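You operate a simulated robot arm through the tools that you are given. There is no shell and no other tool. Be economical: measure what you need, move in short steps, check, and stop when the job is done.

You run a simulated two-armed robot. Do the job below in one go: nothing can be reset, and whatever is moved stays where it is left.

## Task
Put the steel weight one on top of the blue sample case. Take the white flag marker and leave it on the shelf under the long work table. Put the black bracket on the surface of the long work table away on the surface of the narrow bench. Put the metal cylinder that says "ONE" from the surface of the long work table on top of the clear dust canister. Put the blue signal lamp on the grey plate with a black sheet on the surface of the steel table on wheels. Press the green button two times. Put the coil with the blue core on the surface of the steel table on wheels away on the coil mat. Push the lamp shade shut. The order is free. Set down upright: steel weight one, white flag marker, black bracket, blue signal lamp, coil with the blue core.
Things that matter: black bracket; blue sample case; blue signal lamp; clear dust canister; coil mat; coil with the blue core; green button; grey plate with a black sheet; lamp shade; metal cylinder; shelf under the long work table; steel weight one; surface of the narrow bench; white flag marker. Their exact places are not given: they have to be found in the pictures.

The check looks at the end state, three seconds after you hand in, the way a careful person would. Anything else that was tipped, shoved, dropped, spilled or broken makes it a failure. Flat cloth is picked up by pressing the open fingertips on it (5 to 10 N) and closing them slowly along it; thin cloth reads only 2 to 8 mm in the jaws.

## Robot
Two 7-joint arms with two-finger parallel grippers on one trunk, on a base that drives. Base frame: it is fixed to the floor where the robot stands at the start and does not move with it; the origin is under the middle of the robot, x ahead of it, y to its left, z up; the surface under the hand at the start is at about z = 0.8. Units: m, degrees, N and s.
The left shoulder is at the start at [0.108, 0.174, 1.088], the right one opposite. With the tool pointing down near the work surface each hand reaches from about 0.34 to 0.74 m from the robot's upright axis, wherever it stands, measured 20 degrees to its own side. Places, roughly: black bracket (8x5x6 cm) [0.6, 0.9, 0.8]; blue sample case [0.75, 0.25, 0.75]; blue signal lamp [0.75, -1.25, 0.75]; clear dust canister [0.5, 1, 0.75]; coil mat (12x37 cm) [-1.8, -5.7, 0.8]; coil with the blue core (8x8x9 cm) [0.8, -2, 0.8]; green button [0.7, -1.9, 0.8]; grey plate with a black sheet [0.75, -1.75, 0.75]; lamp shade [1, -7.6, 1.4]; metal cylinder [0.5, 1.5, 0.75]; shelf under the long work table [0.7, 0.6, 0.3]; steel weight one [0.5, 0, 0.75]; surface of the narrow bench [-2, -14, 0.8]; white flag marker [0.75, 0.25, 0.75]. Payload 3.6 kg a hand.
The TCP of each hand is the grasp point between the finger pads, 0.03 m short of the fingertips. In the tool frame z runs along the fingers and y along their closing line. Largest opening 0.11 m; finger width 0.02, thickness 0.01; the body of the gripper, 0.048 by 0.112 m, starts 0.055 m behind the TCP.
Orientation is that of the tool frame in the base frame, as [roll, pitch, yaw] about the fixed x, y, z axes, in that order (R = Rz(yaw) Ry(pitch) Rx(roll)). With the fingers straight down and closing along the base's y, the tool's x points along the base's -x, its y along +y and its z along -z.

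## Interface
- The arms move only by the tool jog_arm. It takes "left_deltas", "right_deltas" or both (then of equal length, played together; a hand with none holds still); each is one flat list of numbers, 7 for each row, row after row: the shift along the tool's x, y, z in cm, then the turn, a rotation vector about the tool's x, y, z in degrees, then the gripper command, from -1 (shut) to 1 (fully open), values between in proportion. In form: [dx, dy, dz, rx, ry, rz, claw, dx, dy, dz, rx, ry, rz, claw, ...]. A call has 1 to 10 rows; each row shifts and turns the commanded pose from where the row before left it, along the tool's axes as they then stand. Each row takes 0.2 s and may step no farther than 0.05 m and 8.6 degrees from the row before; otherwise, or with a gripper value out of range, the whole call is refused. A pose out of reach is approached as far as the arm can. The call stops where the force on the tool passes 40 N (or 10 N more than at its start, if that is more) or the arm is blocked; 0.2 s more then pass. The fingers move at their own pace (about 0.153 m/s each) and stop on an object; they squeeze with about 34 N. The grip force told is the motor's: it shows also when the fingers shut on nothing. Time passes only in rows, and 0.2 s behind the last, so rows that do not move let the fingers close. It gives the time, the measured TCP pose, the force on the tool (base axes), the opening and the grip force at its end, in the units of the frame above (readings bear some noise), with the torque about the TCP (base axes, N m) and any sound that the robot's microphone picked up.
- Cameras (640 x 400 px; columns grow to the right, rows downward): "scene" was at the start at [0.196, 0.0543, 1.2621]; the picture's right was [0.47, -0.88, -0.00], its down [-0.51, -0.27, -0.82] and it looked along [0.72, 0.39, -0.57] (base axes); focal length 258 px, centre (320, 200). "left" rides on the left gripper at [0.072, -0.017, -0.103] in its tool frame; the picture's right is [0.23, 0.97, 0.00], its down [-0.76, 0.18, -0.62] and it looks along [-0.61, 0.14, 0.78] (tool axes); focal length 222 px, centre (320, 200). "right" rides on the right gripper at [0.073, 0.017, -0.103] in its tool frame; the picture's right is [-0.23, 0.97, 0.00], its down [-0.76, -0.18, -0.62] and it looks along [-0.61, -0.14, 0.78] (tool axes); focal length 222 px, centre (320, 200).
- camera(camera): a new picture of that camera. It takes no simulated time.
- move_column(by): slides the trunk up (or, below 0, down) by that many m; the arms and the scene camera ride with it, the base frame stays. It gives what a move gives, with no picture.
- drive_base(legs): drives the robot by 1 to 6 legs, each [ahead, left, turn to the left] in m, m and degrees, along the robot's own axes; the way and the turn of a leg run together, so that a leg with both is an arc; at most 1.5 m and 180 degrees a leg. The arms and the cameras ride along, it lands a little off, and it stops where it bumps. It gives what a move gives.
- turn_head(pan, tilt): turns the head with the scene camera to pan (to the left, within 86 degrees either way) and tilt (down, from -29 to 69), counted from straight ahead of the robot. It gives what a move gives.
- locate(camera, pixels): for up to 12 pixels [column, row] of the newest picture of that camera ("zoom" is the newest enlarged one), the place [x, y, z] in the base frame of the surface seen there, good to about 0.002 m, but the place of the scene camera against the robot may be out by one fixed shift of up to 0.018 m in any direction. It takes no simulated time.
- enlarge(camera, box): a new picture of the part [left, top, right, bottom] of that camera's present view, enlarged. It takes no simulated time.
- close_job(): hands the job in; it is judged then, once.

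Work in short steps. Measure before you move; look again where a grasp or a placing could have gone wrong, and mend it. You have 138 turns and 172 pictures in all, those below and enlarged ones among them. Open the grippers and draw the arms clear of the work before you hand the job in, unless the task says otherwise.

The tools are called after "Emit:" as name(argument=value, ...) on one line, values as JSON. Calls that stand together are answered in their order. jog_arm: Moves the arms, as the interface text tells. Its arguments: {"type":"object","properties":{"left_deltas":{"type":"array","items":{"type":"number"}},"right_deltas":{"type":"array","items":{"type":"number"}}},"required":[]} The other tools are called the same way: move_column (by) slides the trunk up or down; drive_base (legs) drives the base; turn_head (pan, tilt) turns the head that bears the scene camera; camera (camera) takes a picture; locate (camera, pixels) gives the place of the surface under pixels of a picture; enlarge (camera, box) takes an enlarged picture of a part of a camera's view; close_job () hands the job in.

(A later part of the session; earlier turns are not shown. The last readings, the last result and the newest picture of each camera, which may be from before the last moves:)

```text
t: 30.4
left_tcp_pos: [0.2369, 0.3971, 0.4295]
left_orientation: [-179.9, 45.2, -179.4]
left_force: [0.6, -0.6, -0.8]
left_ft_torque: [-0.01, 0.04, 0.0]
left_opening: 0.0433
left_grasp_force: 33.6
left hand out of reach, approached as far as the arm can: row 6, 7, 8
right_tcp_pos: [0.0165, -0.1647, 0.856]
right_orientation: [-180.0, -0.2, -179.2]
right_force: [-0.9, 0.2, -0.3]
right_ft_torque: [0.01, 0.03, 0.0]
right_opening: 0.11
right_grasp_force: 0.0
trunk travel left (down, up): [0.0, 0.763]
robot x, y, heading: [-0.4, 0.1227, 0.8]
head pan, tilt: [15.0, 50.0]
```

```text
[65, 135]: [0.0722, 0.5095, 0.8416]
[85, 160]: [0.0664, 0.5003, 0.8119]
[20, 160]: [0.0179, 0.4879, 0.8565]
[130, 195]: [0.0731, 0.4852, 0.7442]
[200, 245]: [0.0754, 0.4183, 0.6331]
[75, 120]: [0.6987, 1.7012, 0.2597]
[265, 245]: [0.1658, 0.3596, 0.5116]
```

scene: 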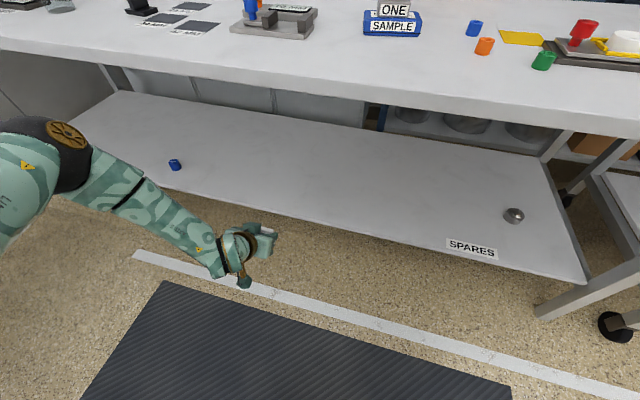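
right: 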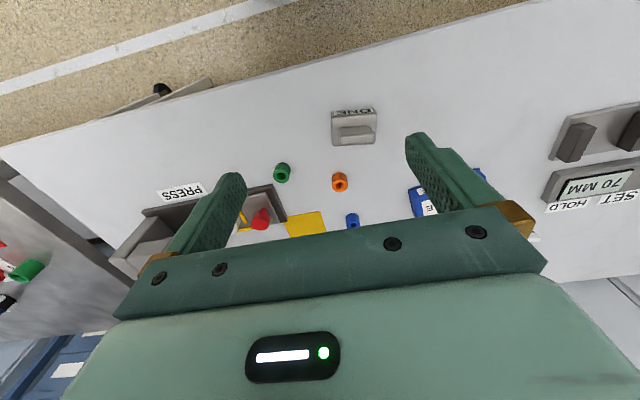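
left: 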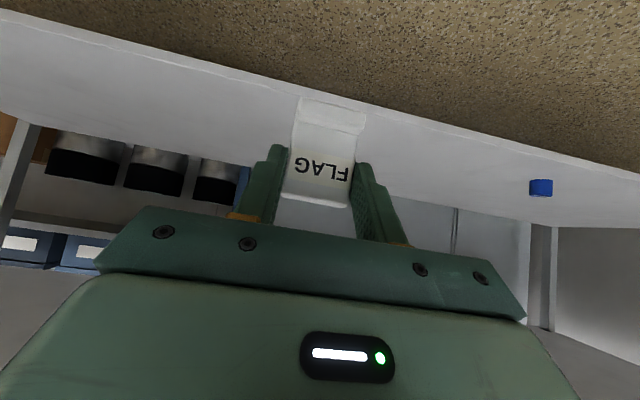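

Elbow front is about 0.17 m behind the TCP in x, so it can stay in front of the table edge. I explore going lower with the hand pulled somewhat closer.

Emit:
jog_arm(left_deltas=[3.5, 0, 0.5, 0, 0, 0, -1, 3.5, 0, 0.5, 0, 0, 0, -1, 3.5, 0, 0.5, 0, 0, 0, -1, 0, 0, 0, 0, 0, 0, -1])

Emit:
camera(camera="scene")

```text
t: 31.4
left_tcp_pos: [0.1735, 0.4263, 0.4121]
left_orientation: [-179.9, 45.1, -179.4]
left_force: [0.3, -0.4, -0.5]
left_ft_torque: [-0.01, -0.02, 0.01]
left_opening: 0.043
left_grasp_force: 33.6
left hand out of reach, approached as far as the arm can: row 1, 2, 3
right_tcp_pos: [0.0156, -0.1651, 0.8564]
right_orientation: [180.0, -0.2, -179.1]
right_force: [-0.4, -0.5, 1.2]
right_ft_torque: [-0.01, 0.0, -0.01]
right_opening: 0.11
right_grasp_force: 0.0
trunk travel left (down, up): [0.0, 0.763]
robot x, y, heading: [-0.3973, 0.1234, 1.0]
head pan, tilt: [15.0, 50.0]
```

```text
138 pictures are left
```

scene: 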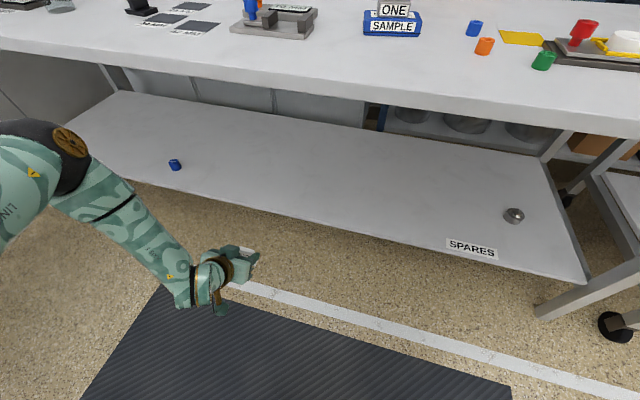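

The forearm is leaning inward; putting the hand further left under the elbow should allow lower. I try that.

Emit:
jog_arm(left_deltas=[1.9, 2.4, 2.8, 0, 0, 0, -1, 1.9, 2.4, 2.8, 0, 0, 0, -1, 1.9, 2.4, 2.8, 0, 0, 0, -1, 0, 0, 0, 0, 0, 0, -1])

Emit:
camera(camera="scene")

```text
t: 32.4
left_tcp_pos: [0.1969, 0.4989, 0.4003]
left_orientation: [-179.9, 45.1, -179.4]
left_force: [0.7, -0.6, 0.1]
left_ft_torque: [0.02, 0.0, 0.01]
left_opening: 0.043
left_grasp_force: 33.5
left hand out of reach, approached as far as the arm can: row 1, 2, 3
right_tcp_pos: [0.0169, -0.1639, 0.8572]
right_orientation: [180.0, -0.2, -179.1]
right_force: [-0.2, -0.4, -0.4]
right_ft_torque: [0.0, -0.02, 0.0]
right_opening: 0.1101
right_grasp_force: 0.1
trunk travel left (down, up): [0.0, 0.763]
robot x, y, heading: [-0.4063, 0.1228, 0.8]
head pan, tilt: [15.0, 50.0]
```

```text
137 pictures are left
```

scene: 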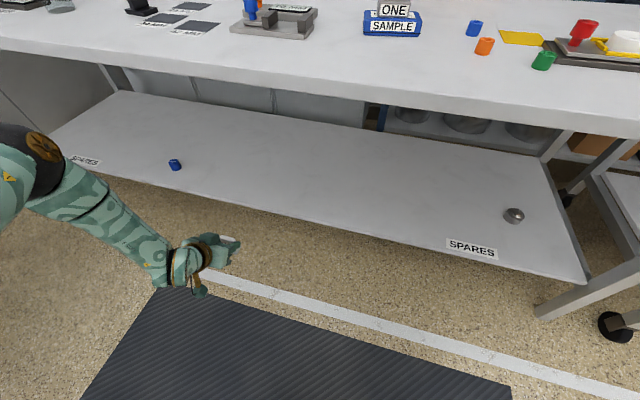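

Z 0.40 reached; still 8 cm short. I test how low the hand gets with the tool vertical instead.

Emit:
jog_arm(left_deltas=[0, 0, 0, 0, 7.5, 0, -1, 0, 0, 0, 0, 7.5, 0, -1, 0, 0, 0, 0, 7.5, 0, -1, 0, 0, 0, 0, 7.5, 0, -1, 0, 0, 0, 0, 7.5, 0, -1, 0, 0, 0, 0, 7.5, 0, -1, 0, 0, 4, 0, 0, 0, -1, 0, 0, 4, 0, 0, 0, -1, 0, 0, 4, 0, 0, 0, -1, 0, 0, 0, 0, 0, 0, -1])

Emit:
camera(camera="scene")

```text
t: 34.6
left_tcp_pos: [0.1886, 0.5136, 0.3576]
left_orientation: [177.7, 8.1, -179.2]
left_force: [0.2, 0.2, -0.5]
left_ft_torque: [0.0, 0.0, 0.01]
left_opening: 0.0428
left_grasp_force: 33.9
left hand out of reach, approached as far as the arm can: row 5, 6, 7, 8, 9
right_tcp_pos: [0.0163, -0.1637, 0.8565]
right_orientation: [180.0, -0.1, -179.1]
right_force: [-1.1, 0.2, -0.2]
right_ft_torque: [0.0, -0.03, 0.01]
right_opening: 0.1102
right_grasp_force: 0.0
trunk travel left (down, up): [0.0, 0.763]
robot x, y, heading: [-0.4028, 0.126, 0.8]
head pan, tilt: [15.0, 50.0]
```

```text
136 pictures are left
```

scene: 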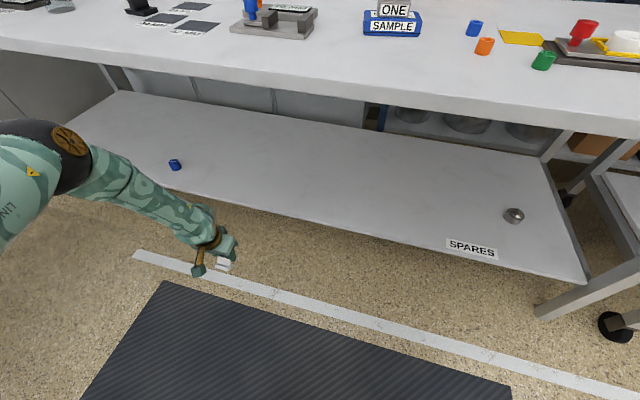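

I test moving the hand back under the elbow, which should allow a more vertical forearm and lower reach.

Emit:
jog_arm(left_deltas=[4, 0, 0, 0, 0, 0, -1, 4, 0, 0, 0, 0, 0, -1, 4, 0, 0, 0, 0, 0, -1, 0, 0, 0, 0, 0, 0, -1])

Emit:
camera(camera="scene")

```text
t: 35.6
left_tcp_pos: [0.07, 0.5139, 0.3406]
left_orientation: [177.5, 8.0, -179.3]
left_force: [0.5, -0.5, 0.2]
left_ft_torque: [0.0, 0.01, -0.02]
left_opening: 0.0428
left_grasp_force: 34.0
right_tcp_pos: [0.0158, -0.1639, 0.857]
right_orientation: [179.9, -0.1, -179.1]
right_force: [0.2, -0.1, 0.4]
right_ft_torque: [0.02, 0.01, 0.02]
right_opening: 0.1101
right_grasp_force: 0.1
trunk travel left (down, up): [0.0, 0.763]
robot x, y, heading: [-0.4012, 0.1254, 0.8]
head pan, tilt: [15.0, 50.0]
```

```text
135 pictures are left
```

scene: 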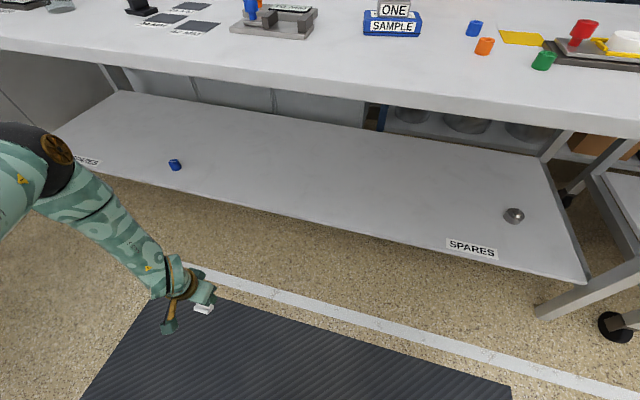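

That position is within reach. I continue straight down to find the limit.

Emit:
jog_arm(left_deltas=[0, 0, 3, 0, 0, 0, -1, 0, 0, 3, 0, 0, 0, -1, 0, 0, 3, 0, 0, 0, -1, 0, 0, 0, 0, 0, 0, -1])

Emit:
camera(camera="scene")

```text
t: 36.6
left_tcp_pos: [0.0808, 0.5218, 0.3376]
left_orientation: [177.5, 8.1, -179.3]
left_force: [0.2, 0.0, 0.0]
left_ft_torque: [-0.01, 0.0, -0.01]
left_opening: 0.0429
left_grasp_force: 33.3
left hand out of reach, approached as far as the arm can: row 1, 2, 3
right_tcp_pos: [0.0164, -0.1637, 0.8569]
right_orientation: [-179.9, -0.1, -179.1]
right_force: [0.2, 0.0, 0.5]
right_ft_torque: [0.04, 0.04, -0.01]
right_opening: 0.1098
right_grasp_force: 0.0
trunk travel left (down, up): [0.0, 0.763]
robot x, y, heading: [-0.3988, 0.1216, 0.8]
head pan, tilt: [15.0, 50.0]
```

```text
134 pictures are left
```

scene: 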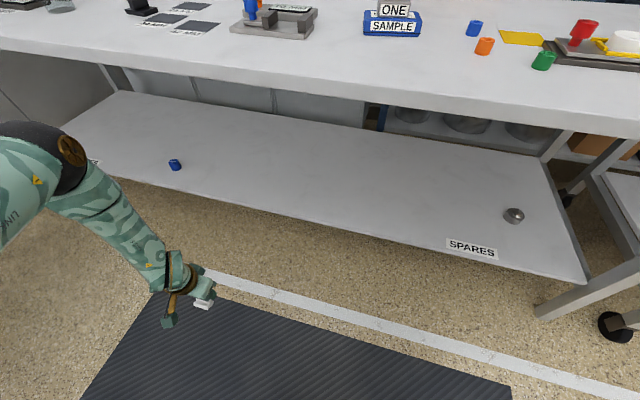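

I measure the elbow and forearm geometry in this pose to choose an approach.

Emit:
locate(camera="scene", pixels=[[70, 150], [30, 150], [85, 175], [60, 200], [110, 215], [150, 260], [165, 270], [178, 280], [10, 150], [10, 230]])

Emit:
turn_head(pan=55, tilt=35)

Emit:
camera(camera="scene")

```text
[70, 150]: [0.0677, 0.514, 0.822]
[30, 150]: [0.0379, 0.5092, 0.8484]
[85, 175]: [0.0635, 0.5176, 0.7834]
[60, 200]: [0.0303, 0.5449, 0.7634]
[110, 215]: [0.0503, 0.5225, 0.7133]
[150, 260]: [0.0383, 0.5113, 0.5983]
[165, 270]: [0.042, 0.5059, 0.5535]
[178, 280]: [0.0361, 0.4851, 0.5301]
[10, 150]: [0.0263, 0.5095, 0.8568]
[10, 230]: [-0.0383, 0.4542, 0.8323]
```

```text
t: 37.7
left_tcp_pos: [0.0803, 0.5241, 0.3363]
left_orientation: [177.5, 8.1, -179.1]
left_force: [-0.3, 0.7, -0.2]
left_ft_torque: [0.03, 0.0, 0.0]
left_opening: 0.043
left_grasp_force: 34.1
right_tcp_pos: [0.0169, -0.164, 0.8562]
right_orientation: [-180.0, -0.1, -179.1]
right_force: [-0.2, 0.1, 0.0]
right_ft_torque: [-0.01, 0.0, 0.01]
right_opening: 0.1101
right_grasp_force: 0.1
trunk travel left (down, up): [0.0, 0.763]
robot x, y, heading: [-0.4018, 0.122, 0.8]
head pan, tilt: [55.0, 35.0]
```

```text
133 pictures are left
```

scene: 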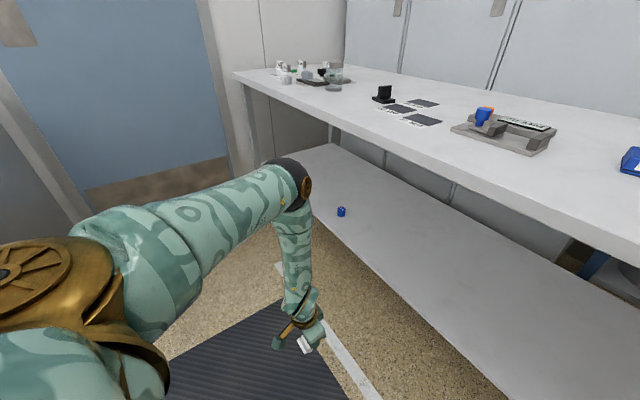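

The forearm is vertical and the elbow sits at z≈0.80, limiting depth. I test whether a different tool yaw frees more downward reach.

Emit:
jog_arm(left_deltas=[0, 0, 0, 0, 0, 8, -1, 0, 0, 0, 0, 0, 8, -1, 0, 0, 0, 0, 0, 8, -1, 0, 0, 0, 0, 0, 8, -1, 0, 0, 0, 0, 0, 8, -1, 0, 0, 3, 0, 0, 0, -1, 0, 0, 3, 0, 0, 0, -1, 0, 0, 3, 0, 0, 0, -1])

Emit:
jog_arm(left_deltas=[0, 0, 0, 0, 0, -8, -1, 0, 0, 0, 0, 0, -8, -1, 0, 0, 0, 0, 0, -8, -1, 0, 0, 0, 0, 0, -8, -1, 0, 0, 0, 0, 0, -8, -1, 0, 0, 0, 0, 0, -8, -1, 0, 0, 0, 0, 0, -8, -1, 0, 0, 3, 0, 0, 0, -1, 0, 0, 3, 0, 0, 0, -1, 0, 0, 3, 0, 0, 0, -1])

```text
t: 39.5
left_tcp_pos: [0.0861, 0.5289, 0.3365]
left_orientation: [172.9, 4.5, 140.7]
left_force: [0.0, 0.1, -0.1]
left_ft_torque: [0.01, -0.01, 0.02]
left_opening: 0.0427
left_grasp_force: 33.6
left hand out of reach, approached as far as the arm can: row 6, 7, 8
right_tcp_pos: [0.0174, -0.1638, 0.8566]
right_orientation: [-180.0, 0.0, -179.1]
right_force: [-0.6, 0.7, 0.4]
right_ft_torque: [0.01, -0.04, 0.03]
right_opening: 0.1101
right_grasp_force: 0.0
trunk travel left (down, up): [0.0, 0.763]
robot x, y, heading: [-0.4032, 0.1229, 1.0]
head pan, tilt: [55.0, 35.0]
```

```text
t: 41.7
left_tcp_pos: [0.0907, 0.5337, 0.3366]
left_orientation: [179.9, 8.4, -163.1]
left_force: [0.3, -0.8, -0.1]
left_ft_torque: [0.01, 0.0, 0.0]
left_opening: 0.0429
left_grasp_force: 34.4
left hand out of reach, approached as far as the arm can: row 8, 9, 10
right_tcp_pos: [0.0169, -0.1646, 0.8575]
right_orientation: [-180.0, -0.1, -179.1]
right_force: [0.2, 0.6, 0.6]
right_ft_torque: [0.03, 0.04, -0.06]
right_opening: 0.1099
right_grasp_force: 0.1
trunk travel left (down, up): [0.0, 0.763]
robot x, y, heading: [-0.3997, 0.122, 1.2]
head pan, tilt: [55.0, 35.0]
```

Yaw makes no difference. I test the far-ahead low envelope (arm straightened) for the shape of the limit.

Emit:
jog_arm(left_deltas=[-4, 0, 1, 0, 0, 2.7, -1, -4, 0, 1, 0, 0, 2.7, -1, -4, 0, 1, 0, 0, 2.7, -1, -4, 0, 1, 0, 0, 2.7, -1, -4, 0, 1, 0, 0, 2.7, -1, -4, 0, 1, 0, 0, 2.7, -1, 0, 0, 0, 0, 0, 0, -1])

Emit:
camera(camera="scene")

```text
t: 43.3
left_tcp_pos: [0.2647, 0.5813, 0.4041]
left_orientation: [177.5, 8.1, -179.5]
left_force: [-0.8, -0.2, 0.4]
left_ft_torque: [-0.02, 0.02, 0.0]
left_opening: 0.0428
left_grasp_force: 34.1
left hand out of reach, approached as far as the arm can: row 1, 2, 3, 4, 5, 6
right_tcp_pos: [0.016, -0.1637, 0.8567]
right_orientation: [180.0, -0.2, -179.1]
right_force: [-0.2, 0.1, -0.1]
right_ft_torque: [-0.05, -0.01, 0.02]
right_opening: 0.1098
right_grasp_force: 0.1
trunk travel left (down, up): [0.0, 0.763]
robot x, y, heading: [-0.4034, 0.125, 1.0]
head pan, tilt: [55.0, 35.0]
```

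```text
132 pictures are left
```

scene: 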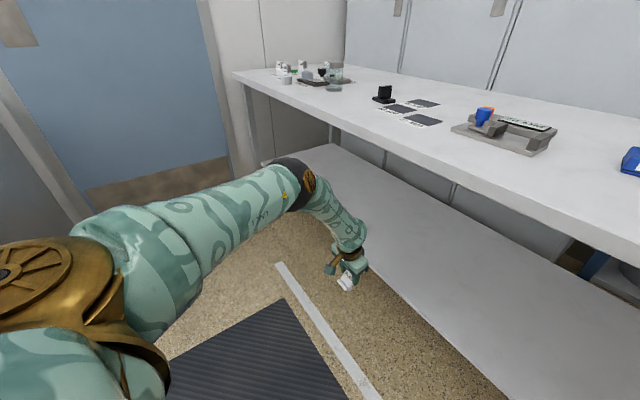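

The upper arm stays put, only the forearm swings. Earlier data hint that further to the left the hand gets lower; I test a strongly sideways pose.

Emit:
jog_arm(left_deltas=[2.5, 4, 1, 0, 0, 0, -1, 2.5, 4, 1, 0, 0, 0, -1, 2.5, 4, 1, 0, 0, 0, -1, 2.5, 4, 1, 0, 0, 0, -1, 2.5, 4, 1, 0, 0, 0, -1, 2.5, 4, 1, 0, 0, 0, -1, 2.5, 4, 1, 0, 0, 0, -1, 0, 0, 3, 0, 0, 0, -1, 0, 0, 3, 0, 0, 0, -1, 0, 0, 0, 0, 0, 0, -1])

Emit:
camera(camera="scene")

```text
t: 45.5
left_tcp_pos: [0.0544, 0.7781, 0.4013]
left_orientation: [177.5, 8.1, -179.4]
left_force: [0.1, 0.1, 0.3]
left_ft_torque: [0.01, -0.02, -0.01]
left_opening: 0.0428
left_grasp_force: 34.0
left hand out of reach, approached as far as the arm can: row 1, 2, 3, 4, 5, 6, 7, 8, 9
right_tcp_pos: [0.016, -0.164, 0.8576]
right_orientation: [-180.0, -0.1, -179.1]
right_force: [0.2, 0.9, 0.4]
right_ft_torque: [-0.02, -0.01, -0.04]
right_opening: 0.1102
right_grasp_force: 0.0
trunk travel left (down, up): [0.0, 0.763]
robot x, y, heading: [-0.4018, 0.1239, 0.6]
head pan, tilt: [55.0, 35.0]
```

```text
131 pictures are left
```

scene: 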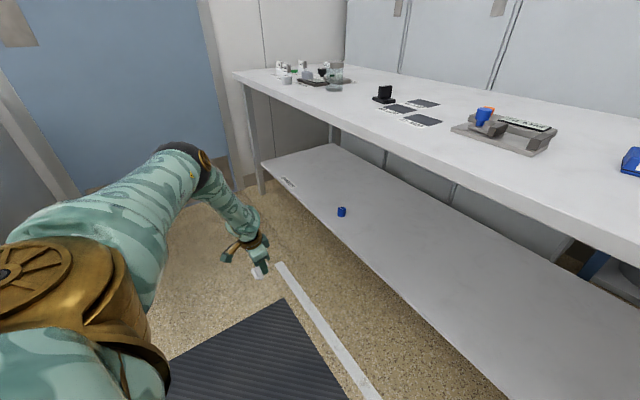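

The limit is symmetric about the shoulder axis. I measure exactly how far the shelf front edge sits behind the table edge.

Emit:
enlarge(camera="scene", box=[280, 120, 440, 280])

```text
2.50 times, centred on (360, 200) of scene
```

zoom: 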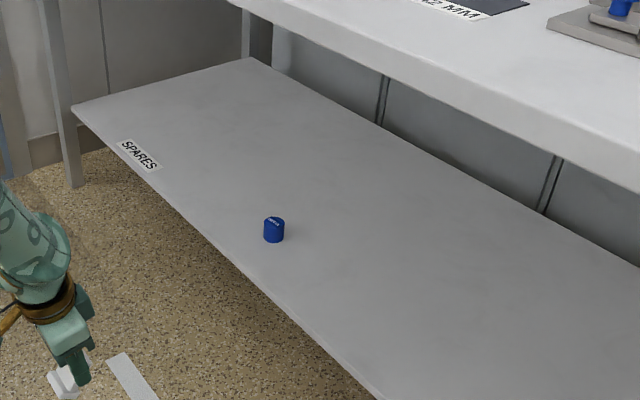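

Emit:
locate(camera="zoom", pixels=[[200, 222], [203, 228], [260, 275], [265, 282], [320, 330], [150, 175], [450, 95], [450, 108], [450, 88], [450, 82], [88, 112], [370, 370]])

```text
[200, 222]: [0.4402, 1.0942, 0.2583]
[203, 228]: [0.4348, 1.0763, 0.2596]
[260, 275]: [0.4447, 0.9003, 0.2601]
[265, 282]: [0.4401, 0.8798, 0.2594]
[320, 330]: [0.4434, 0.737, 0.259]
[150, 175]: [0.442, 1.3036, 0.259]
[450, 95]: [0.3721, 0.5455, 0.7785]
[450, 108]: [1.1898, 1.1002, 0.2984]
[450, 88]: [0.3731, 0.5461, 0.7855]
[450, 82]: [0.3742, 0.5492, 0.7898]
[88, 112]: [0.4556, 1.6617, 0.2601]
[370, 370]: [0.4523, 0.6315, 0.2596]
```

Shelf front edge is x≈0.432, table edge 0.372. The reachable solution is a steeper tool (≈18° pitch) gripping the flag near its top, elbow staying in front of the table. So I must regrip: first raise the column and hand to set the flag back on a clear spot of the table.

Emit:
move_column(by=0.4)

Emit:
jog_arm(left_deltas=[0, -4, -2.5, 0, 0, 0, -1, 0, -4, -2.5, 0, -5, 0, -1, 0, -4, -2.5, 0, -6, 0, -1, 0, -4, -2.5, 0, -6, 0, -1, 0, -4, -2.5, 0, -6, 0, -1, 0, -4, -1, 0, -6, 0, -1, 0, -4, 0, 0, -6, 0, -1, -2, -3, -2, 2, -2.1, 0, -1, -2.5, 0, -2.5, 0, 0, 0, -1, 0, 0, 0, 0, 0, 0, -1])

Emit:
turn_head(pan=20, tilt=40)

Emit:
camera(camera="scene")

```text
t: 49.3
left_tcp_pos: [0.0837, 0.7772, 0.9784]
left_orientation: [177.3, 34.8, -179.4]
left_force: [0.6, 0.4, 0.2]
left_ft_torque: [0.02, 0.0, -0.01]
left_opening: 0.0428
left_grasp_force: 33.8
right_tcp_pos: [0.017, -0.1633, 1.2562]
right_orientation: [180.0, -0.1, -179.0]
right_force: [-0.8, 0.1, -0.1]
right_ft_torque: [-0.01, 0.01, 0.01]
right_opening: 0.1098
right_grasp_force: 0.0
trunk travel left (down, up): [-0.4, 0.363]
robot x, y, heading: [-0.4002, 0.1219, 0.8]
head pan, tilt: [55.0, 35.0]
```

```text
t: 51.5
left_tcp_pos: [0.0032, 0.4748, 1.1025]
left_orientation: [175.0, 71.7, 175.3]
left_force: [-0.4, 0.1, -0.4]
left_ft_torque: [0.0, 0.03, 0.04]
left_opening: 0.0427
left_grasp_force: 33.9
left hand out of reach, approached as far as the arm can: row 8, 9
right_tcp_pos: [0.0159, -0.1641, 1.2567]
right_orientation: [180.0, 0.0, -179.0]
right_force: [0.0, 0.4, -0.4]
right_ft_torque: [-0.01, 0.01, 0.03]
right_opening: 0.1099
right_grasp_force: 0.1
trunk travel left (down, up): [-0.4, 0.363]
robot x, y, heading: [-0.4018, 0.122, 0.8]
head pan, tilt: [55.0, 35.0]
```

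```text
t: 52.5
left_tcp_pos: [0.0026, 0.4748, 1.1023]
left_orientation: [175.0, 71.8, 175.4]
left_force: [0.8, 0.2, 0.4]
left_ft_torque: [0.03, 0.06, 0.0]
left_opening: 0.0427
left_grasp_force: 34.1
right_tcp_pos: [0.0151, -0.1647, 1.2569]
right_orientation: [-180.0, 0.0, -179.1]
right_force: [0.0, -0.3, 0.4]
right_ft_torque: [0.04, -0.07, 0.01]
right_opening: 0.1099
right_grasp_force: 0.1
trunk travel left (down, up): [-0.4, 0.363]
robot x, y, heading: [-0.4032, 0.122, 0.8]
head pan, tilt: [20.0, 40.0]
```

```text
129 pictures are left
```

scene: 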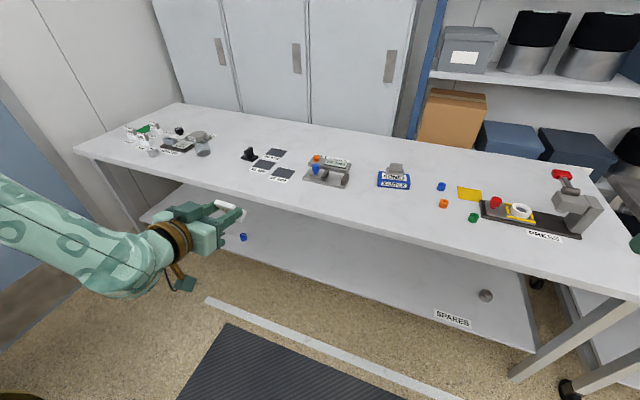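

The pitch drifted to 72° with the column move. I restore the grasp orientation (45°, yaw 180°) and stretch the hand 20 cm ahead, still in front of the table at z 1.1.

Emit:
jog_arm(left_deltas=[0, 0, 0, 5, 0, 0, -1, 0, 0, 0, 0, 6.7, 0, -1, 0, 0, 0, 0, 6.7, 0, -1, 0, 0, 0, 0, 6.7, 0, -1, 0, 0, 0, 0, 6.6, 0, -1, 0, 0, 0, -3.5, 0, -3.5, -1, -3.5, 0, 3.5, 0, 0, 0, -1, -3.5, 0, 3.5, 0, 0, 0, -1, -3.5, 0, 3.5, 0, 0, 0, -1, -3, 0, 3, 0, 0, 0, -1])

Emit:
move_column(by=-0.16)

Emit:
camera(camera="left")

```text
t: 54.7
left_tcp_pos: [0.1702, 0.5341, 1.075]
left_orientation: [-179.5, 45.2, -179.6]
left_force: [-0.1, 0.0, 0.0]
left_ft_torque: [-0.02, 0.02, 0.01]
left_opening: 0.0425
left_grasp_force: 33.9
left hand out of reach, approached as far as the arm can: row 7, 8, 9, 10
right_tcp_pos: [0.0178, -0.163, 1.2567]
right_orientation: [-180.0, 0.0, -179.1]
right_force: [0.1, -0.4, 1.2]
right_ft_torque: [-0.01, 0.0, 0.01]
right_opening: 0.1101
right_grasp_force: 0.0
trunk travel left (down, up): [-0.4, 0.363]
robot x, y, heading: [-0.4039, 0.1266, 0.8]
head pan, tilt: [20.0, 40.0]
```

```text
t: 56.5
left_tcp_pos: [0.1687, 0.5328, 0.9167]
left_orientation: [-180.0, 45.1, -179.6]
left_force: [-0.3, 0.0, -0.5]
left_ft_torque: [0.0, 0.01, 0.01]
left_opening: 0.0428
left_grasp_force: 34.0
right_tcp_pos: [0.0159, -0.1627, 1.0968]
right_orientation: [-179.9, -0.1, -179.1]
right_force: [0.3, 1.0, 0.6]
right_ft_torque: [-0.02, 0.0, -0.03]
right_opening: 0.1101
right_grasp_force: 0.1
trunk travel left (down, up): [-0.24, 0.523]
robot x, y, heading: [-0.4016, 0.1202, 1.0]
head pan, tilt: [20.0, 40.0]
```

```text
128 pictures are left
```

left: 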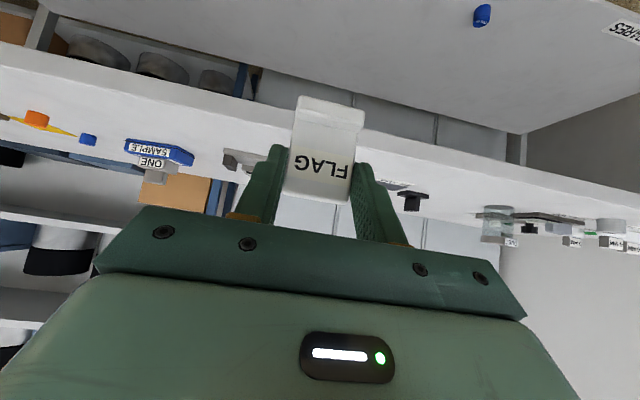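

I drive right 0.235 m then ahead 0.28 m to bring the flag over clear table near (0.45, 0.30).

Emit:
drive_base(legs=[[0, -0.235, 0], [0.28, 0, 0]])

Emit:
camera(camera="scene")

```text
t: 59.9
left_tcp_pos: [0.464, 0.2938, 0.9149]
left_orientation: [-180.0, 45.0, 179.8]
left_force: [0.0, -0.1, -0.7]
left_ft_torque: [0.02, -0.01, 0.0]
left_opening: 0.0429
left_grasp_force: 34.2
right_tcp_pos: [0.3043, -0.4011, 1.0955]
right_orientation: [180.0, -0.1, -179.7]
right_force: [1.2, 0.5, 0.4]
right_ft_torque: [0.0, -0.01, -0.01]
right_opening: 0.11
right_grasp_force: 0.1
trunk travel left (down, up): [-0.24, 0.523]
robot x, y, heading: [-0.1092, -0.1057, 0.3]
head pan, tilt: [20.0, 40.0]
```

```text
127 pictures are left
```

scene: 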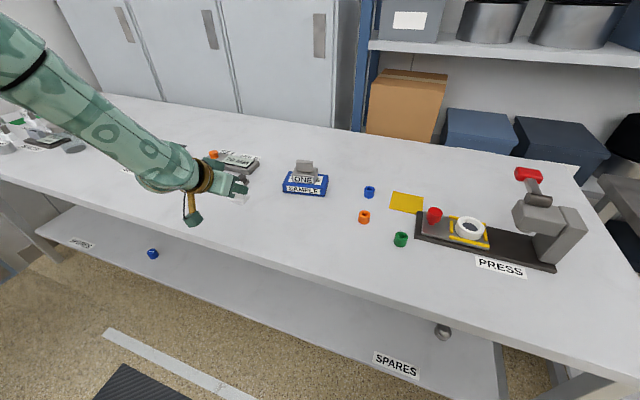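

The flag hangs over clear table. I lower with the column 0.06 m to touch down (TCP 0.8545), then open and back off.

Emit:
move_column(by=-0.059)

Emit:
enlarge(camera="scene", box=[180, 140, 300, 240])

```text
t: 60.9
left_tcp_pos: [0.462, 0.2943, 0.8574]
left_orientation: [-179.9, 45.0, 179.8]
left_force: [0.7, 0.0, 1.9]
left_ft_torque: [-0.02, -0.12, 0.01]
left_opening: 0.043
left_grasp_force: 34.1
right_tcp_pos: [0.3032, -0.4014, 1.038]
right_orientation: [179.9, 0.0, -179.7]
right_force: [0.0, -0.9, -0.7]
right_ft_torque: [0.02, 0.02, -0.03]
right_opening: 0.11
right_grasp_force: 0.1
trunk travel left (down, up): [-0.181, 0.582]
robot x, y, heading: [-0.1117, -0.1096, 0.4]
head pan, tilt: [20.0, 40.0]
```

```text
4.00 times, centred on (240, 190) of scene
```

zoom: 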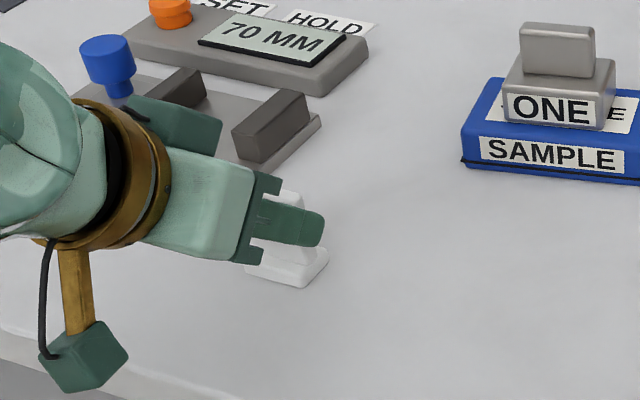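

Contact (1.9 N). I open partly and back off along the tool axis, then lift.

Emit:
jog_arm(left_deltas=[0, 0, 0, 0, 0, 0, -0.1, 0, 0, 0, 0, 0, 0, 0.3, 0, 0, 0, 0, 0, 0, 0.3, 0, 0, -4, 0, 0, 0, 0.3, 0, 0, -4, 0, 0, 0, 0.3, -3, 0, -3, 0, 0, 0, 0.3, -2, 0, -2, 0, 0, 0, 0.3, 0, 0, 0, 0, 0, 0, 0.3])

Emit:
camera(camera="left")

Emit:
enlarge(camera="scene", box=[180, 140, 300, 240])

```text
t: 62.7
left_tcp_pos: [0.4058, 0.3167, 0.9713]
left_orientation: [-179.6, 45.2, 179.8]
left_force: [0.0, 0.3, 0.5]
left_ft_torque: [-0.02, 0.02, 0.01]
left_opening: 0.0713
left_grasp_force: 0.1
left hand out of reach, approached as far as the arm can: row 6, 7
right_tcp_pos: [0.3033, -0.4015, 1.0366]
right_orientation: [179.9, -0.1, -179.7]
right_force: [0.3, 0.1, 0.0]
right_ft_torque: [-0.01, 0.02, 0.02]
right_opening: 0.1103
right_grasp_force: 0.1
trunk travel left (down, up): [-0.181, 0.582]
robot x, y, heading: [-0.1054, -0.1073, 0.3]
head pan, tilt: [20.0, 40.0]
```

```text
125 pictures are left
```

left: 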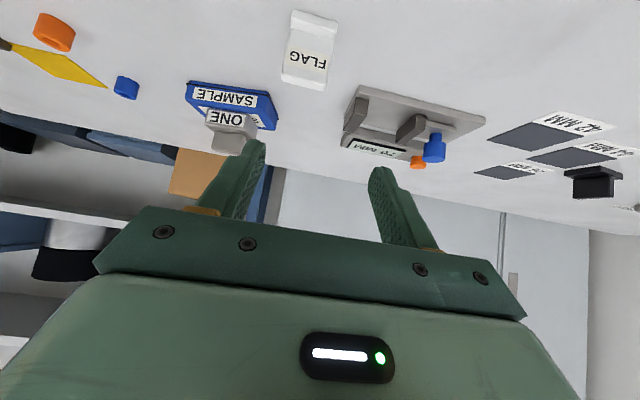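

```text
4.00 times, centred on (240, 190) of scene
```

zoom: 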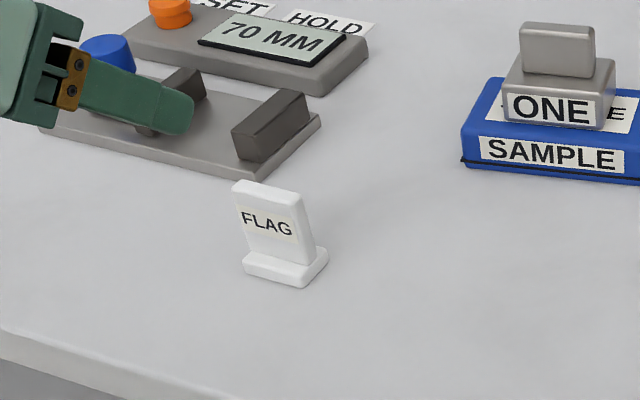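

The flag stands upright on the table. I turn the tool back to vertical and bring the hand near its nominal posture.

Emit:
jog_arm(left_deltas=[0, 0, 0, 0, 7.5, 0, 1, 0, 0, 0, 0, 7.5, 0, 1, 0, 0, 0, 0, 7.5, 0, 1, 0, 0, 0, 0, 7.5, 0, 1, 0, 0, 0, 0, 7.5, 0, 1, 0, 0, 0, 0, 7.5, 0, 1, 3.5, 0, -3, 0, 0, 0, 1, 3.5, 0, -3, 0, 0, 0, 1, 3.5, 0, -3, 0, 0, 0, 1, 0, 0, 0, 0, 0, 0, 1])

Emit:
camera(camera="scene")

```text
t: 64.9
left_tcp_pos: [0.2999, 0.3391, 1.0481]
left_orientation: [179.9, 0.0, 179.8]
left_force: [0.3, -0.4, -0.6]
left_ft_torque: [0.01, 0.02, 0.04]
left_opening: 0.1098
left_grasp_force: 0.1
left hand out of reach, approached as far as the arm can: row 1
right_tcp_pos: [0.304, -0.4016, 1.0368]
right_orientation: [-180.0, -0.2, -179.6]
right_force: [1.0, -0.5, -1.4]
right_ft_torque: [0.0, 0.03, 0.02]
right_opening: 0.11
right_grasp_force: 0.1
trunk travel left (down, up): [-0.181, 0.582]
robot x, y, heading: [-0.1109, -0.107, 0.2]
head pan, tilt: [20.0, 40.0]
```

```text
123 pictures are left
```

scene: 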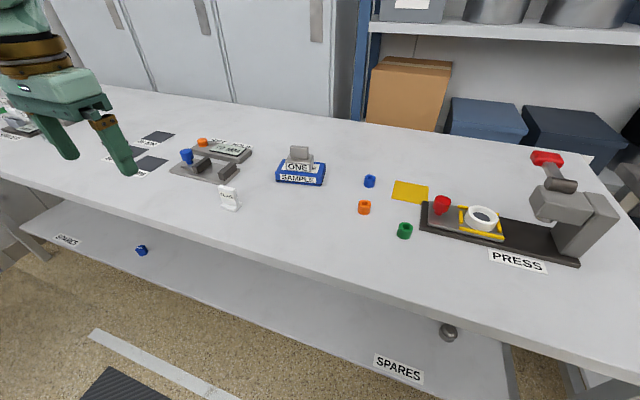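

Before regripping I test the low reach again with the empty hand from this cleaner posture: back off 0.3 m, column down, hand straight down.

Emit:
drive_base(legs=[[-0.3, 0, 0]])

Emit:
move_column(by=-0.181)

Emit:
jog_arm(left_deltas=[-1.5, -1, 4.6, 0, 0, 0, 1, -1.5, -1, 4.6, 0, 0, 0, 1, -1.5, -1, 4.6, 0, 0, 0, 1, -1.5, -1, 4.6, 0, 0, 0, 1, -1.5, -1, 4.6, 0, 0, 0, 1, -1.5, -1, 4.6, 0, 0, 0, 1, -1.5, -1, 4.6, 0, 0, 0, 1, -1.5, -1, 4.6, 0, 0, 0, 1, -1.5, -1, 4.6, 0, 0, 0, 1, -1.5, -1, 4.6, 0, 0, 0, 1])

Emit:
turn_head(pan=45, tilt=45)

Emit:
camera(camera="scene")

```text
t: 66.9
left_tcp_pos: [0.0037, 0.3368, 1.0496]
left_orientation: [180.0, 0.1, 179.8]
left_force: [-0.2, 0.2, -0.1]
left_ft_torque: [0.02, -0.02, -0.01]
left_opening: 0.11
left_grasp_force: 0.0
right_tcp_pos: [0.0053, -0.4038, 1.0363]
right_orientation: [-180.0, 0.0, -179.7]
right_force: [-0.4, -0.1, -0.2]
right_ft_torque: [0.01, -0.04, 0.0]
right_opening: 0.11
right_grasp_force: 0.0
trunk travel left (down, up): [-0.181, 0.582]
robot x, y, heading: [-0.4056, -0.1112, 0.3]
head pan, tilt: [20.0, 40.0]
```

```text
t: 68.9
left_tcp_pos: [0.0035, 0.3357, 0.8681]
left_orientation: [180.0, 0.1, 179.7]
left_force: [0.3, 0.4, 0.4]
left_ft_torque: [0.0, 0.0, -0.02]
left_opening: 0.11
left_grasp_force: 0.0
right_tcp_pos: [0.0067, -0.4041, 0.8573]
right_orientation: [180.0, 0.0, -179.7]
right_force: [-1.6, -0.3, 0.2]
right_ft_torque: [-0.01, -0.02, -0.01]
right_opening: 0.1103
right_grasp_force: 0.0
trunk travel left (down, up): [0.0, 0.763]
robot x, y, heading: [-0.4089, -0.1106, 0.4]
head pan, tilt: [20.0, 40.0]
```

```text
t: 71.1
left_tcp_pos: [0.1563, 0.2354, 0.4063]
left_orientation: [-180.0, 0.0, 179.8]
left_force: [-1.3, 0.1, -0.4]
left_ft_torque: [0.0, 0.01, 0.0]
left_opening: 0.1101
left_grasp_force: 0.1
right_tcp_pos: [0.0077, -0.4033, 0.8572]
right_orientation: [-180.0, -0.2, -179.6]
right_force: [0.0, -0.2, 0.6]
right_ft_torque: [0.01, 0.03, 0.02]
right_opening: 0.1101
right_grasp_force: 0.1
trunk travel left (down, up): [0.0, 0.763]
robot x, y, heading: [-0.4096, -0.1094, 0.5]
head pan, tilt: [20.0, 40.0]
```

```text
t: 72.0
left_tcp_pos: [0.1559, 0.2362, 0.4069]
left_orientation: [180.0, 0.0, 179.6]
left_force: [0.2, 0.4, -0.5]
left_ft_torque: [-0.05, 0.0, -0.01]
left_opening: 0.1099
left_grasp_force: 0.1
right_tcp_pos: [0.0069, -0.4044, 0.8564]
right_orientation: [180.0, -0.1, -179.6]
right_force: [0.6, -0.2, 1.2]
right_ft_torque: [0.0, -0.02, -0.01]
right_opening: 0.1099
right_grasp_force: 0.0
trunk travel left (down, up): [0.0, 0.763]
robot x, y, heading: [-0.408, -0.1118, 0.1]
head pan, tilt: [45.0, 45.0]
```

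```text
122 pictures are left
```

scene: 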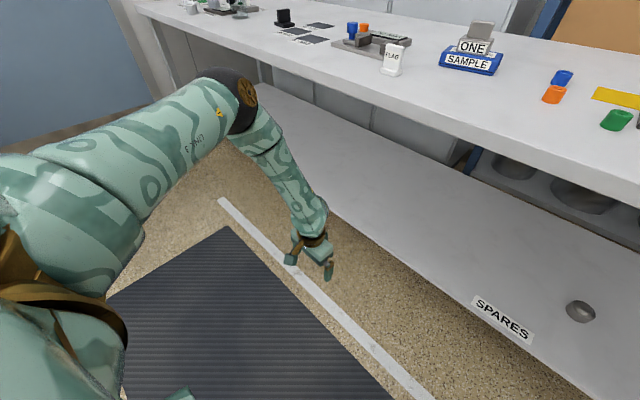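

Emit:
jog_arm(left_deltas=[0, 0, 4, 0, 0, 0, 1, 0, 0, 4, 0, 0, 0, 1, 0, 0, 4, 0, 0, 0, 1, 0, 0, 0, 0, 0, 0, 1])

Emit:
camera(camera="scene")

```text
t: 73.0
left_tcp_pos: [0.1415, 0.2429, 0.352]
left_orientation: [180.0, 0.0, 179.6]
left_force: [-0.9, -0.4, 0.4]
left_ft_torque: [-0.01, 0.01, -0.01]
left_opening: 0.1099
left_grasp_force: 0.0
left hand out of reach, approached as far as the arm can: row 2, 3
right_tcp_pos: [0.0079, -0.4029, 0.8567]
right_orientation: [-180.0, 0.0, -179.7]
right_force: [-0.2, 0.8, 1.0]
right_ft_torque: [0.0, 0.02, -0.01]
right_opening: 0.1101
right_grasp_force: 0.1
trunk travel left (down, up): [0.0, 0.763]
robot x, y, heading: [-0.4045, -0.109, 0.3]
head pan, tilt: [45.0, 45.0]
```

```text
121 pictures are left
```

scene: 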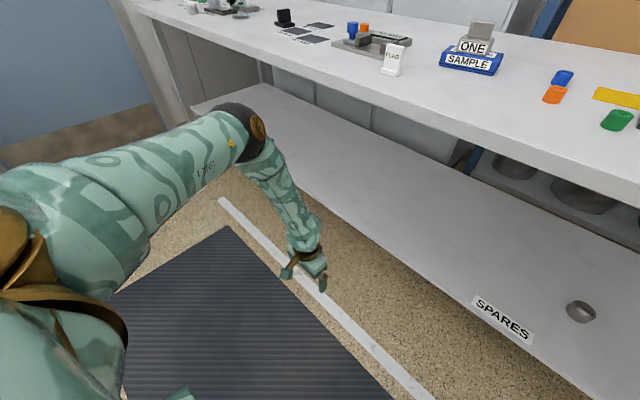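

Emit:
locate(camera="scene", pixels=[[240, 110], [258, 125], [258, 145], [272, 150], [285, 185], [300, 230], [318, 240], [250, 165], [318, 262], [225, 125]])

```text
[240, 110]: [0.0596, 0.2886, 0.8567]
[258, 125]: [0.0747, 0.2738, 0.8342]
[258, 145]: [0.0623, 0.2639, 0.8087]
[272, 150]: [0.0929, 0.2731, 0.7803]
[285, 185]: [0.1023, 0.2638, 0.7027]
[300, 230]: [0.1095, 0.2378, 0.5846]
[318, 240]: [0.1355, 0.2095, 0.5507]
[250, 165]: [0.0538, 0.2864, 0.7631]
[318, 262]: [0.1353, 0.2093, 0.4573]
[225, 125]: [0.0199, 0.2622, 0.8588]
```

The limit is the same (z 0.352 vertical, ~5 cm beyond the elbow front). So I'll grip the flag by its top ~6 mm at 15° pitch, which leaves only a few mm. I raise the hand and column, and set pitch 15°.

Emit:
jog_arm(left_deltas=[0, 0, -4, 0, 0, 0, 1, 0, 0, -4, 0, 0, 0, 1, 0, 0, -4, 0, 0, 0, 1, 0, 0, -4, 0, 0, 0, 1, 0, 0, -4, 0, 0, 0, 1, 0, 0, -4, 0, 0, 0, 1, 0, 0, -4, 0, 0, 0, 1, 0, 0, -4, 0, 0, 0, 1, 0, 0, -4, 0, -7.5, 0, 1, 0, 0, -4, 0, -7.5, 0, 1])

Emit:
move_column(by=0.24)

Emit:
turn_head(pan=20, tilt=40)

```text
t: 75.2
left_tcp_pos: [0.1335, 0.2452, 0.7545]
left_orientation: [-180.0, 15.1, 179.7]
left_force: [0.4, -0.3, -0.2]
left_ft_torque: [0.0, -0.01, 0.02]
left_opening: 0.1098
left_grasp_force: 0.1
right_tcp_pos: [0.0062, -0.4038, 0.8564]
right_orientation: [-180.0, -0.1, -179.8]
right_force: [-0.1, 0.4, -0.6]
right_ft_torque: [0.03, -0.01, 0.0]
right_opening: 0.11
right_grasp_force: 0.0
trunk travel left (down, up): [0.0, 0.763]
robot x, y, heading: [-0.405, -0.1149, -0.1]
head pan, tilt: [45.0, 45.0]
```

```text
t: 77.7
left_tcp_pos: [0.1342, 0.2451, 0.9926]
left_orientation: [180.0, 15.0, 179.6]
left_force: [-0.1, 0.7, 0.4]
left_ft_torque: [0.0, 0.0, -0.01]
left_opening: 0.1099
left_grasp_force: 0.1
right_tcp_pos: [0.0074, -0.403, 1.0962]
right_orientation: [-180.0, -0.2, -179.8]
right_force: [1.1, 1.0, -0.2]
right_ft_torque: [0.02, -0.01, -0.02]
right_opening: 0.1099
right_grasp_force: 0.0
trunk travel left (down, up): [-0.24, 0.523]
robot x, y, heading: [-0.41, -0.1112, 0.2]
head pan, tilt: [45.0, 45.0]
```

```text
t: 78.6
left_tcp_pos: [0.1355, 0.246, 0.9929]
left_orientation: [179.9, 15.2, 179.7]
left_force: [0.5, -0.2, -0.9]
left_ft_torque: [0.01, 0.03, -0.02]
left_opening: 0.1103
left_grasp_force: 0.1
right_tcp_pos: [0.0069, -0.4031, 1.0965]
right_orientation: [179.9, -0.1, -179.8]
right_force: [1.4, -0.8, -1.3]
right_ft_torque: [-0.02, 0.02, -0.03]
right_opening: 0.1103
right_grasp_force: 0.1
trunk travel left (down, up): [-0.24, 0.523]
robot x, y, heading: [-0.4066, -0.1124, 0.2]
head pan, tilt: [20.0, 40.0]
```

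Now I drive ahead 0.31 m and left 0.05 m to bring the hand over the flag, then look.

Emit:
drive_base(legs=[[0.31, 0.05, 0]])

Emit:
camera(camera="left")

Emit:
enlarge(camera="left", box=[240, 60, 400, 180])

```text
t: 80.7
left_tcp_pos: [0.445, 0.2958, 0.9916]
left_orientation: [-179.9, 15.0, 179.5]
left_force: [1.0, -0.2, 0.0]
left_ft_torque: [-0.03, -0.03, 0.01]
left_opening: 0.1101
left_grasp_force: 0.1
right_tcp_pos: [0.3152, -0.3525, 1.0963]
right_orientation: [-180.0, -0.1, -179.9]
right_force: [-0.2, -1.5, 0.4]
right_ft_torque: [-0.01, 0.01, 0.0]
right_opening: 0.11
right_grasp_force: 0.0
trunk travel left (down, up): [-0.24, 0.523]
robot x, y, heading: [-0.1006, -0.0573, -0.2]
head pan, tilt: [20.0, 40.0]
```

```text
120 pictures are left
```

left: 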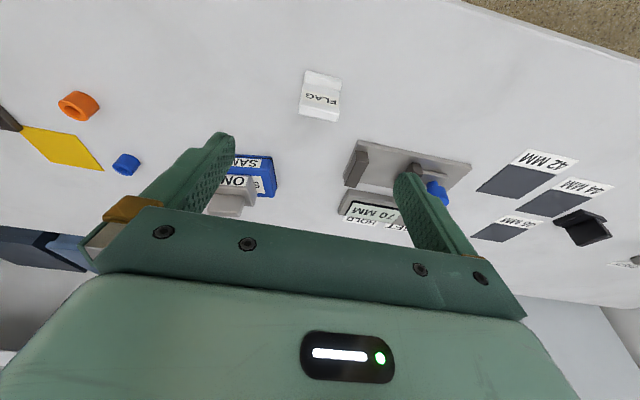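

```text
3.33 times, centred on (320, 120) of left
```

zoom: 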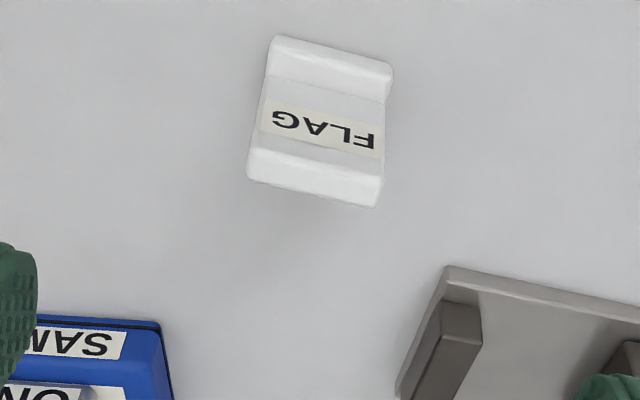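

Emit:
locate(camera="zoom", pixels=[[255, 160], [380, 185], [255, 172], [375, 200], [316, 173], [316, 182], [320, 188], [275, 55], [385, 80], [312, 160]])

```text
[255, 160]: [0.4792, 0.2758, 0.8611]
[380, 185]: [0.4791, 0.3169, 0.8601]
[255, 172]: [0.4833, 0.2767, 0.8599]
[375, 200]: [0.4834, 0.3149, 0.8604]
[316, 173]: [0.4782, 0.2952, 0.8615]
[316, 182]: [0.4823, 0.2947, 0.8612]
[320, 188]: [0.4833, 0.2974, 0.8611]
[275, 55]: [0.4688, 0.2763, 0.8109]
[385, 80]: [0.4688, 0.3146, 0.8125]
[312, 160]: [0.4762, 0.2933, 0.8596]
```

Plate top centre is (0.480, 0.2955, 0.861), square to the axes. I move TCP to (0.472, 0.2955, 0.883) and grip just the top.

Emit:
jog_arm(left_deltas=[0.2, 0, 3.8, 0, 0, 0, 0.4, 0, 0, 3.8, 0, 0, 0, 0.4, 0, 0, 3.6, 0, 0, 0, 0.4, 0, 0, 0, 0, 0, 0, 0.4])

Emit:
camera(camera="left")

Emit:
enlarge(camera="scene", box=[150, 110, 310, 250])

```text
t: 81.7
left_tcp_pos: [0.4713, 0.2962, 0.8852]
left_orientation: [-180.0, 15.1, 179.5]
left_force: [0.1, -0.1, -0.3]
left_ft_torque: [0.01, -0.02, -0.01]
left_opening: 0.0769
left_grasp_force: 0.0
right_tcp_pos: [0.3138, -0.3537, 1.0971]
right_orientation: [-180.0, 0.1, -180.0]
right_force: [0.7, 0.0, 0.4]
right_ft_torque: [0.01, -0.03, -0.02]
right_opening: 0.1099
right_grasp_force: 0.2
trunk travel left (down, up): [-0.24, 0.523]
robot x, y, heading: [-0.0974, -0.0593, 0.0]
head pan, tilt: [20.0, 40.0]
```

```text
118 pictures are left
```

left: 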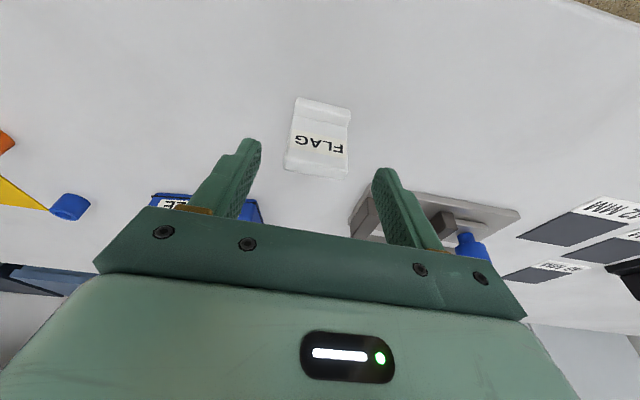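

```text
2.86 times, centred on (230, 180) of scene
```

zoom: 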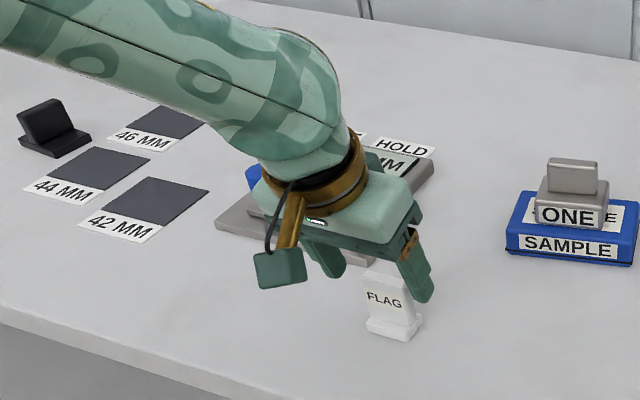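

Fingers straddle the top of the flag; the tips look rounded, so I go 3 mm lower, then close gently and lift 3 cm.

Emit:
jog_arm(left_deltas=[0, 0, 0.3, 0, 0, 0, 0.4, 0, 0, 0, 0, 0, 0, 0, 0, 0, 0, 0, 0, 0, -0.3, 0, 0, 0, 0, 0, 0, -1, 0, 0, 0, 0, 0, 0, -1, 0, 0, -1.5, 0, 0, 0, -1, 0, 0, -2, 0, 0, 0, -1, 0, 0, 0, 0, 0, 0, -1])

Emit:
camera(camera="left")

Emit:
enlarge(camera="scene", box=[190, 140, 310, 250])

```text
t: 83.5
left_tcp_pos: [0.4633, 0.296, 0.9134]
left_orientation: [179.9, 15.0, 179.6]
left_force: [-0.1, 1.3, -0.9]
left_ft_torque: [0.02, -0.02, 0.0]
left_opening: 0.0427
left_grasp_force: 34.4
right_tcp_pos: [0.3149, -0.3534, 1.0969]
right_orientation: [180.0, -0.1, -180.0]
right_force: [0.4, 0.0, 0.0]
right_ft_torque: [0.02, -0.01, 0.02]
right_opening: 0.1101
right_grasp_force: 0.1
trunk travel left (down, up): [-0.24, 0.523]
robot x, y, heading: [-0.098, -0.0564, 0.1]
head pan, tilt: [20.0, 40.0]
```

```text
116 pictures are left
```

left: 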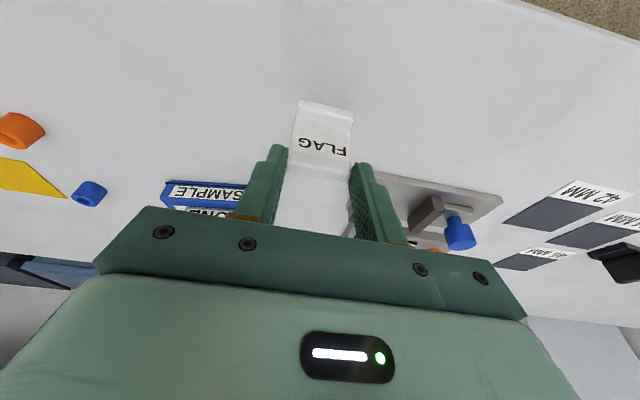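

```text
3.64 times, centred on (250, 195) of scene
```

zoom: 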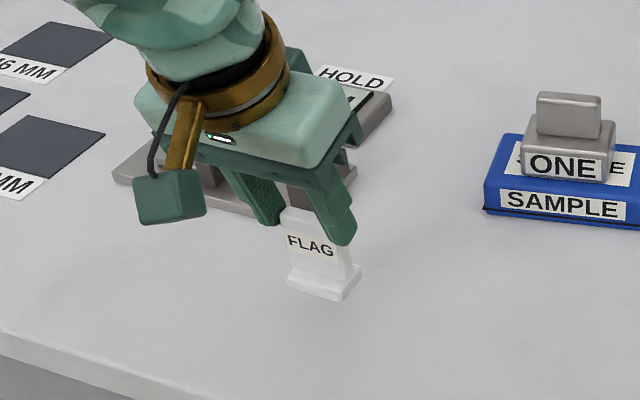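

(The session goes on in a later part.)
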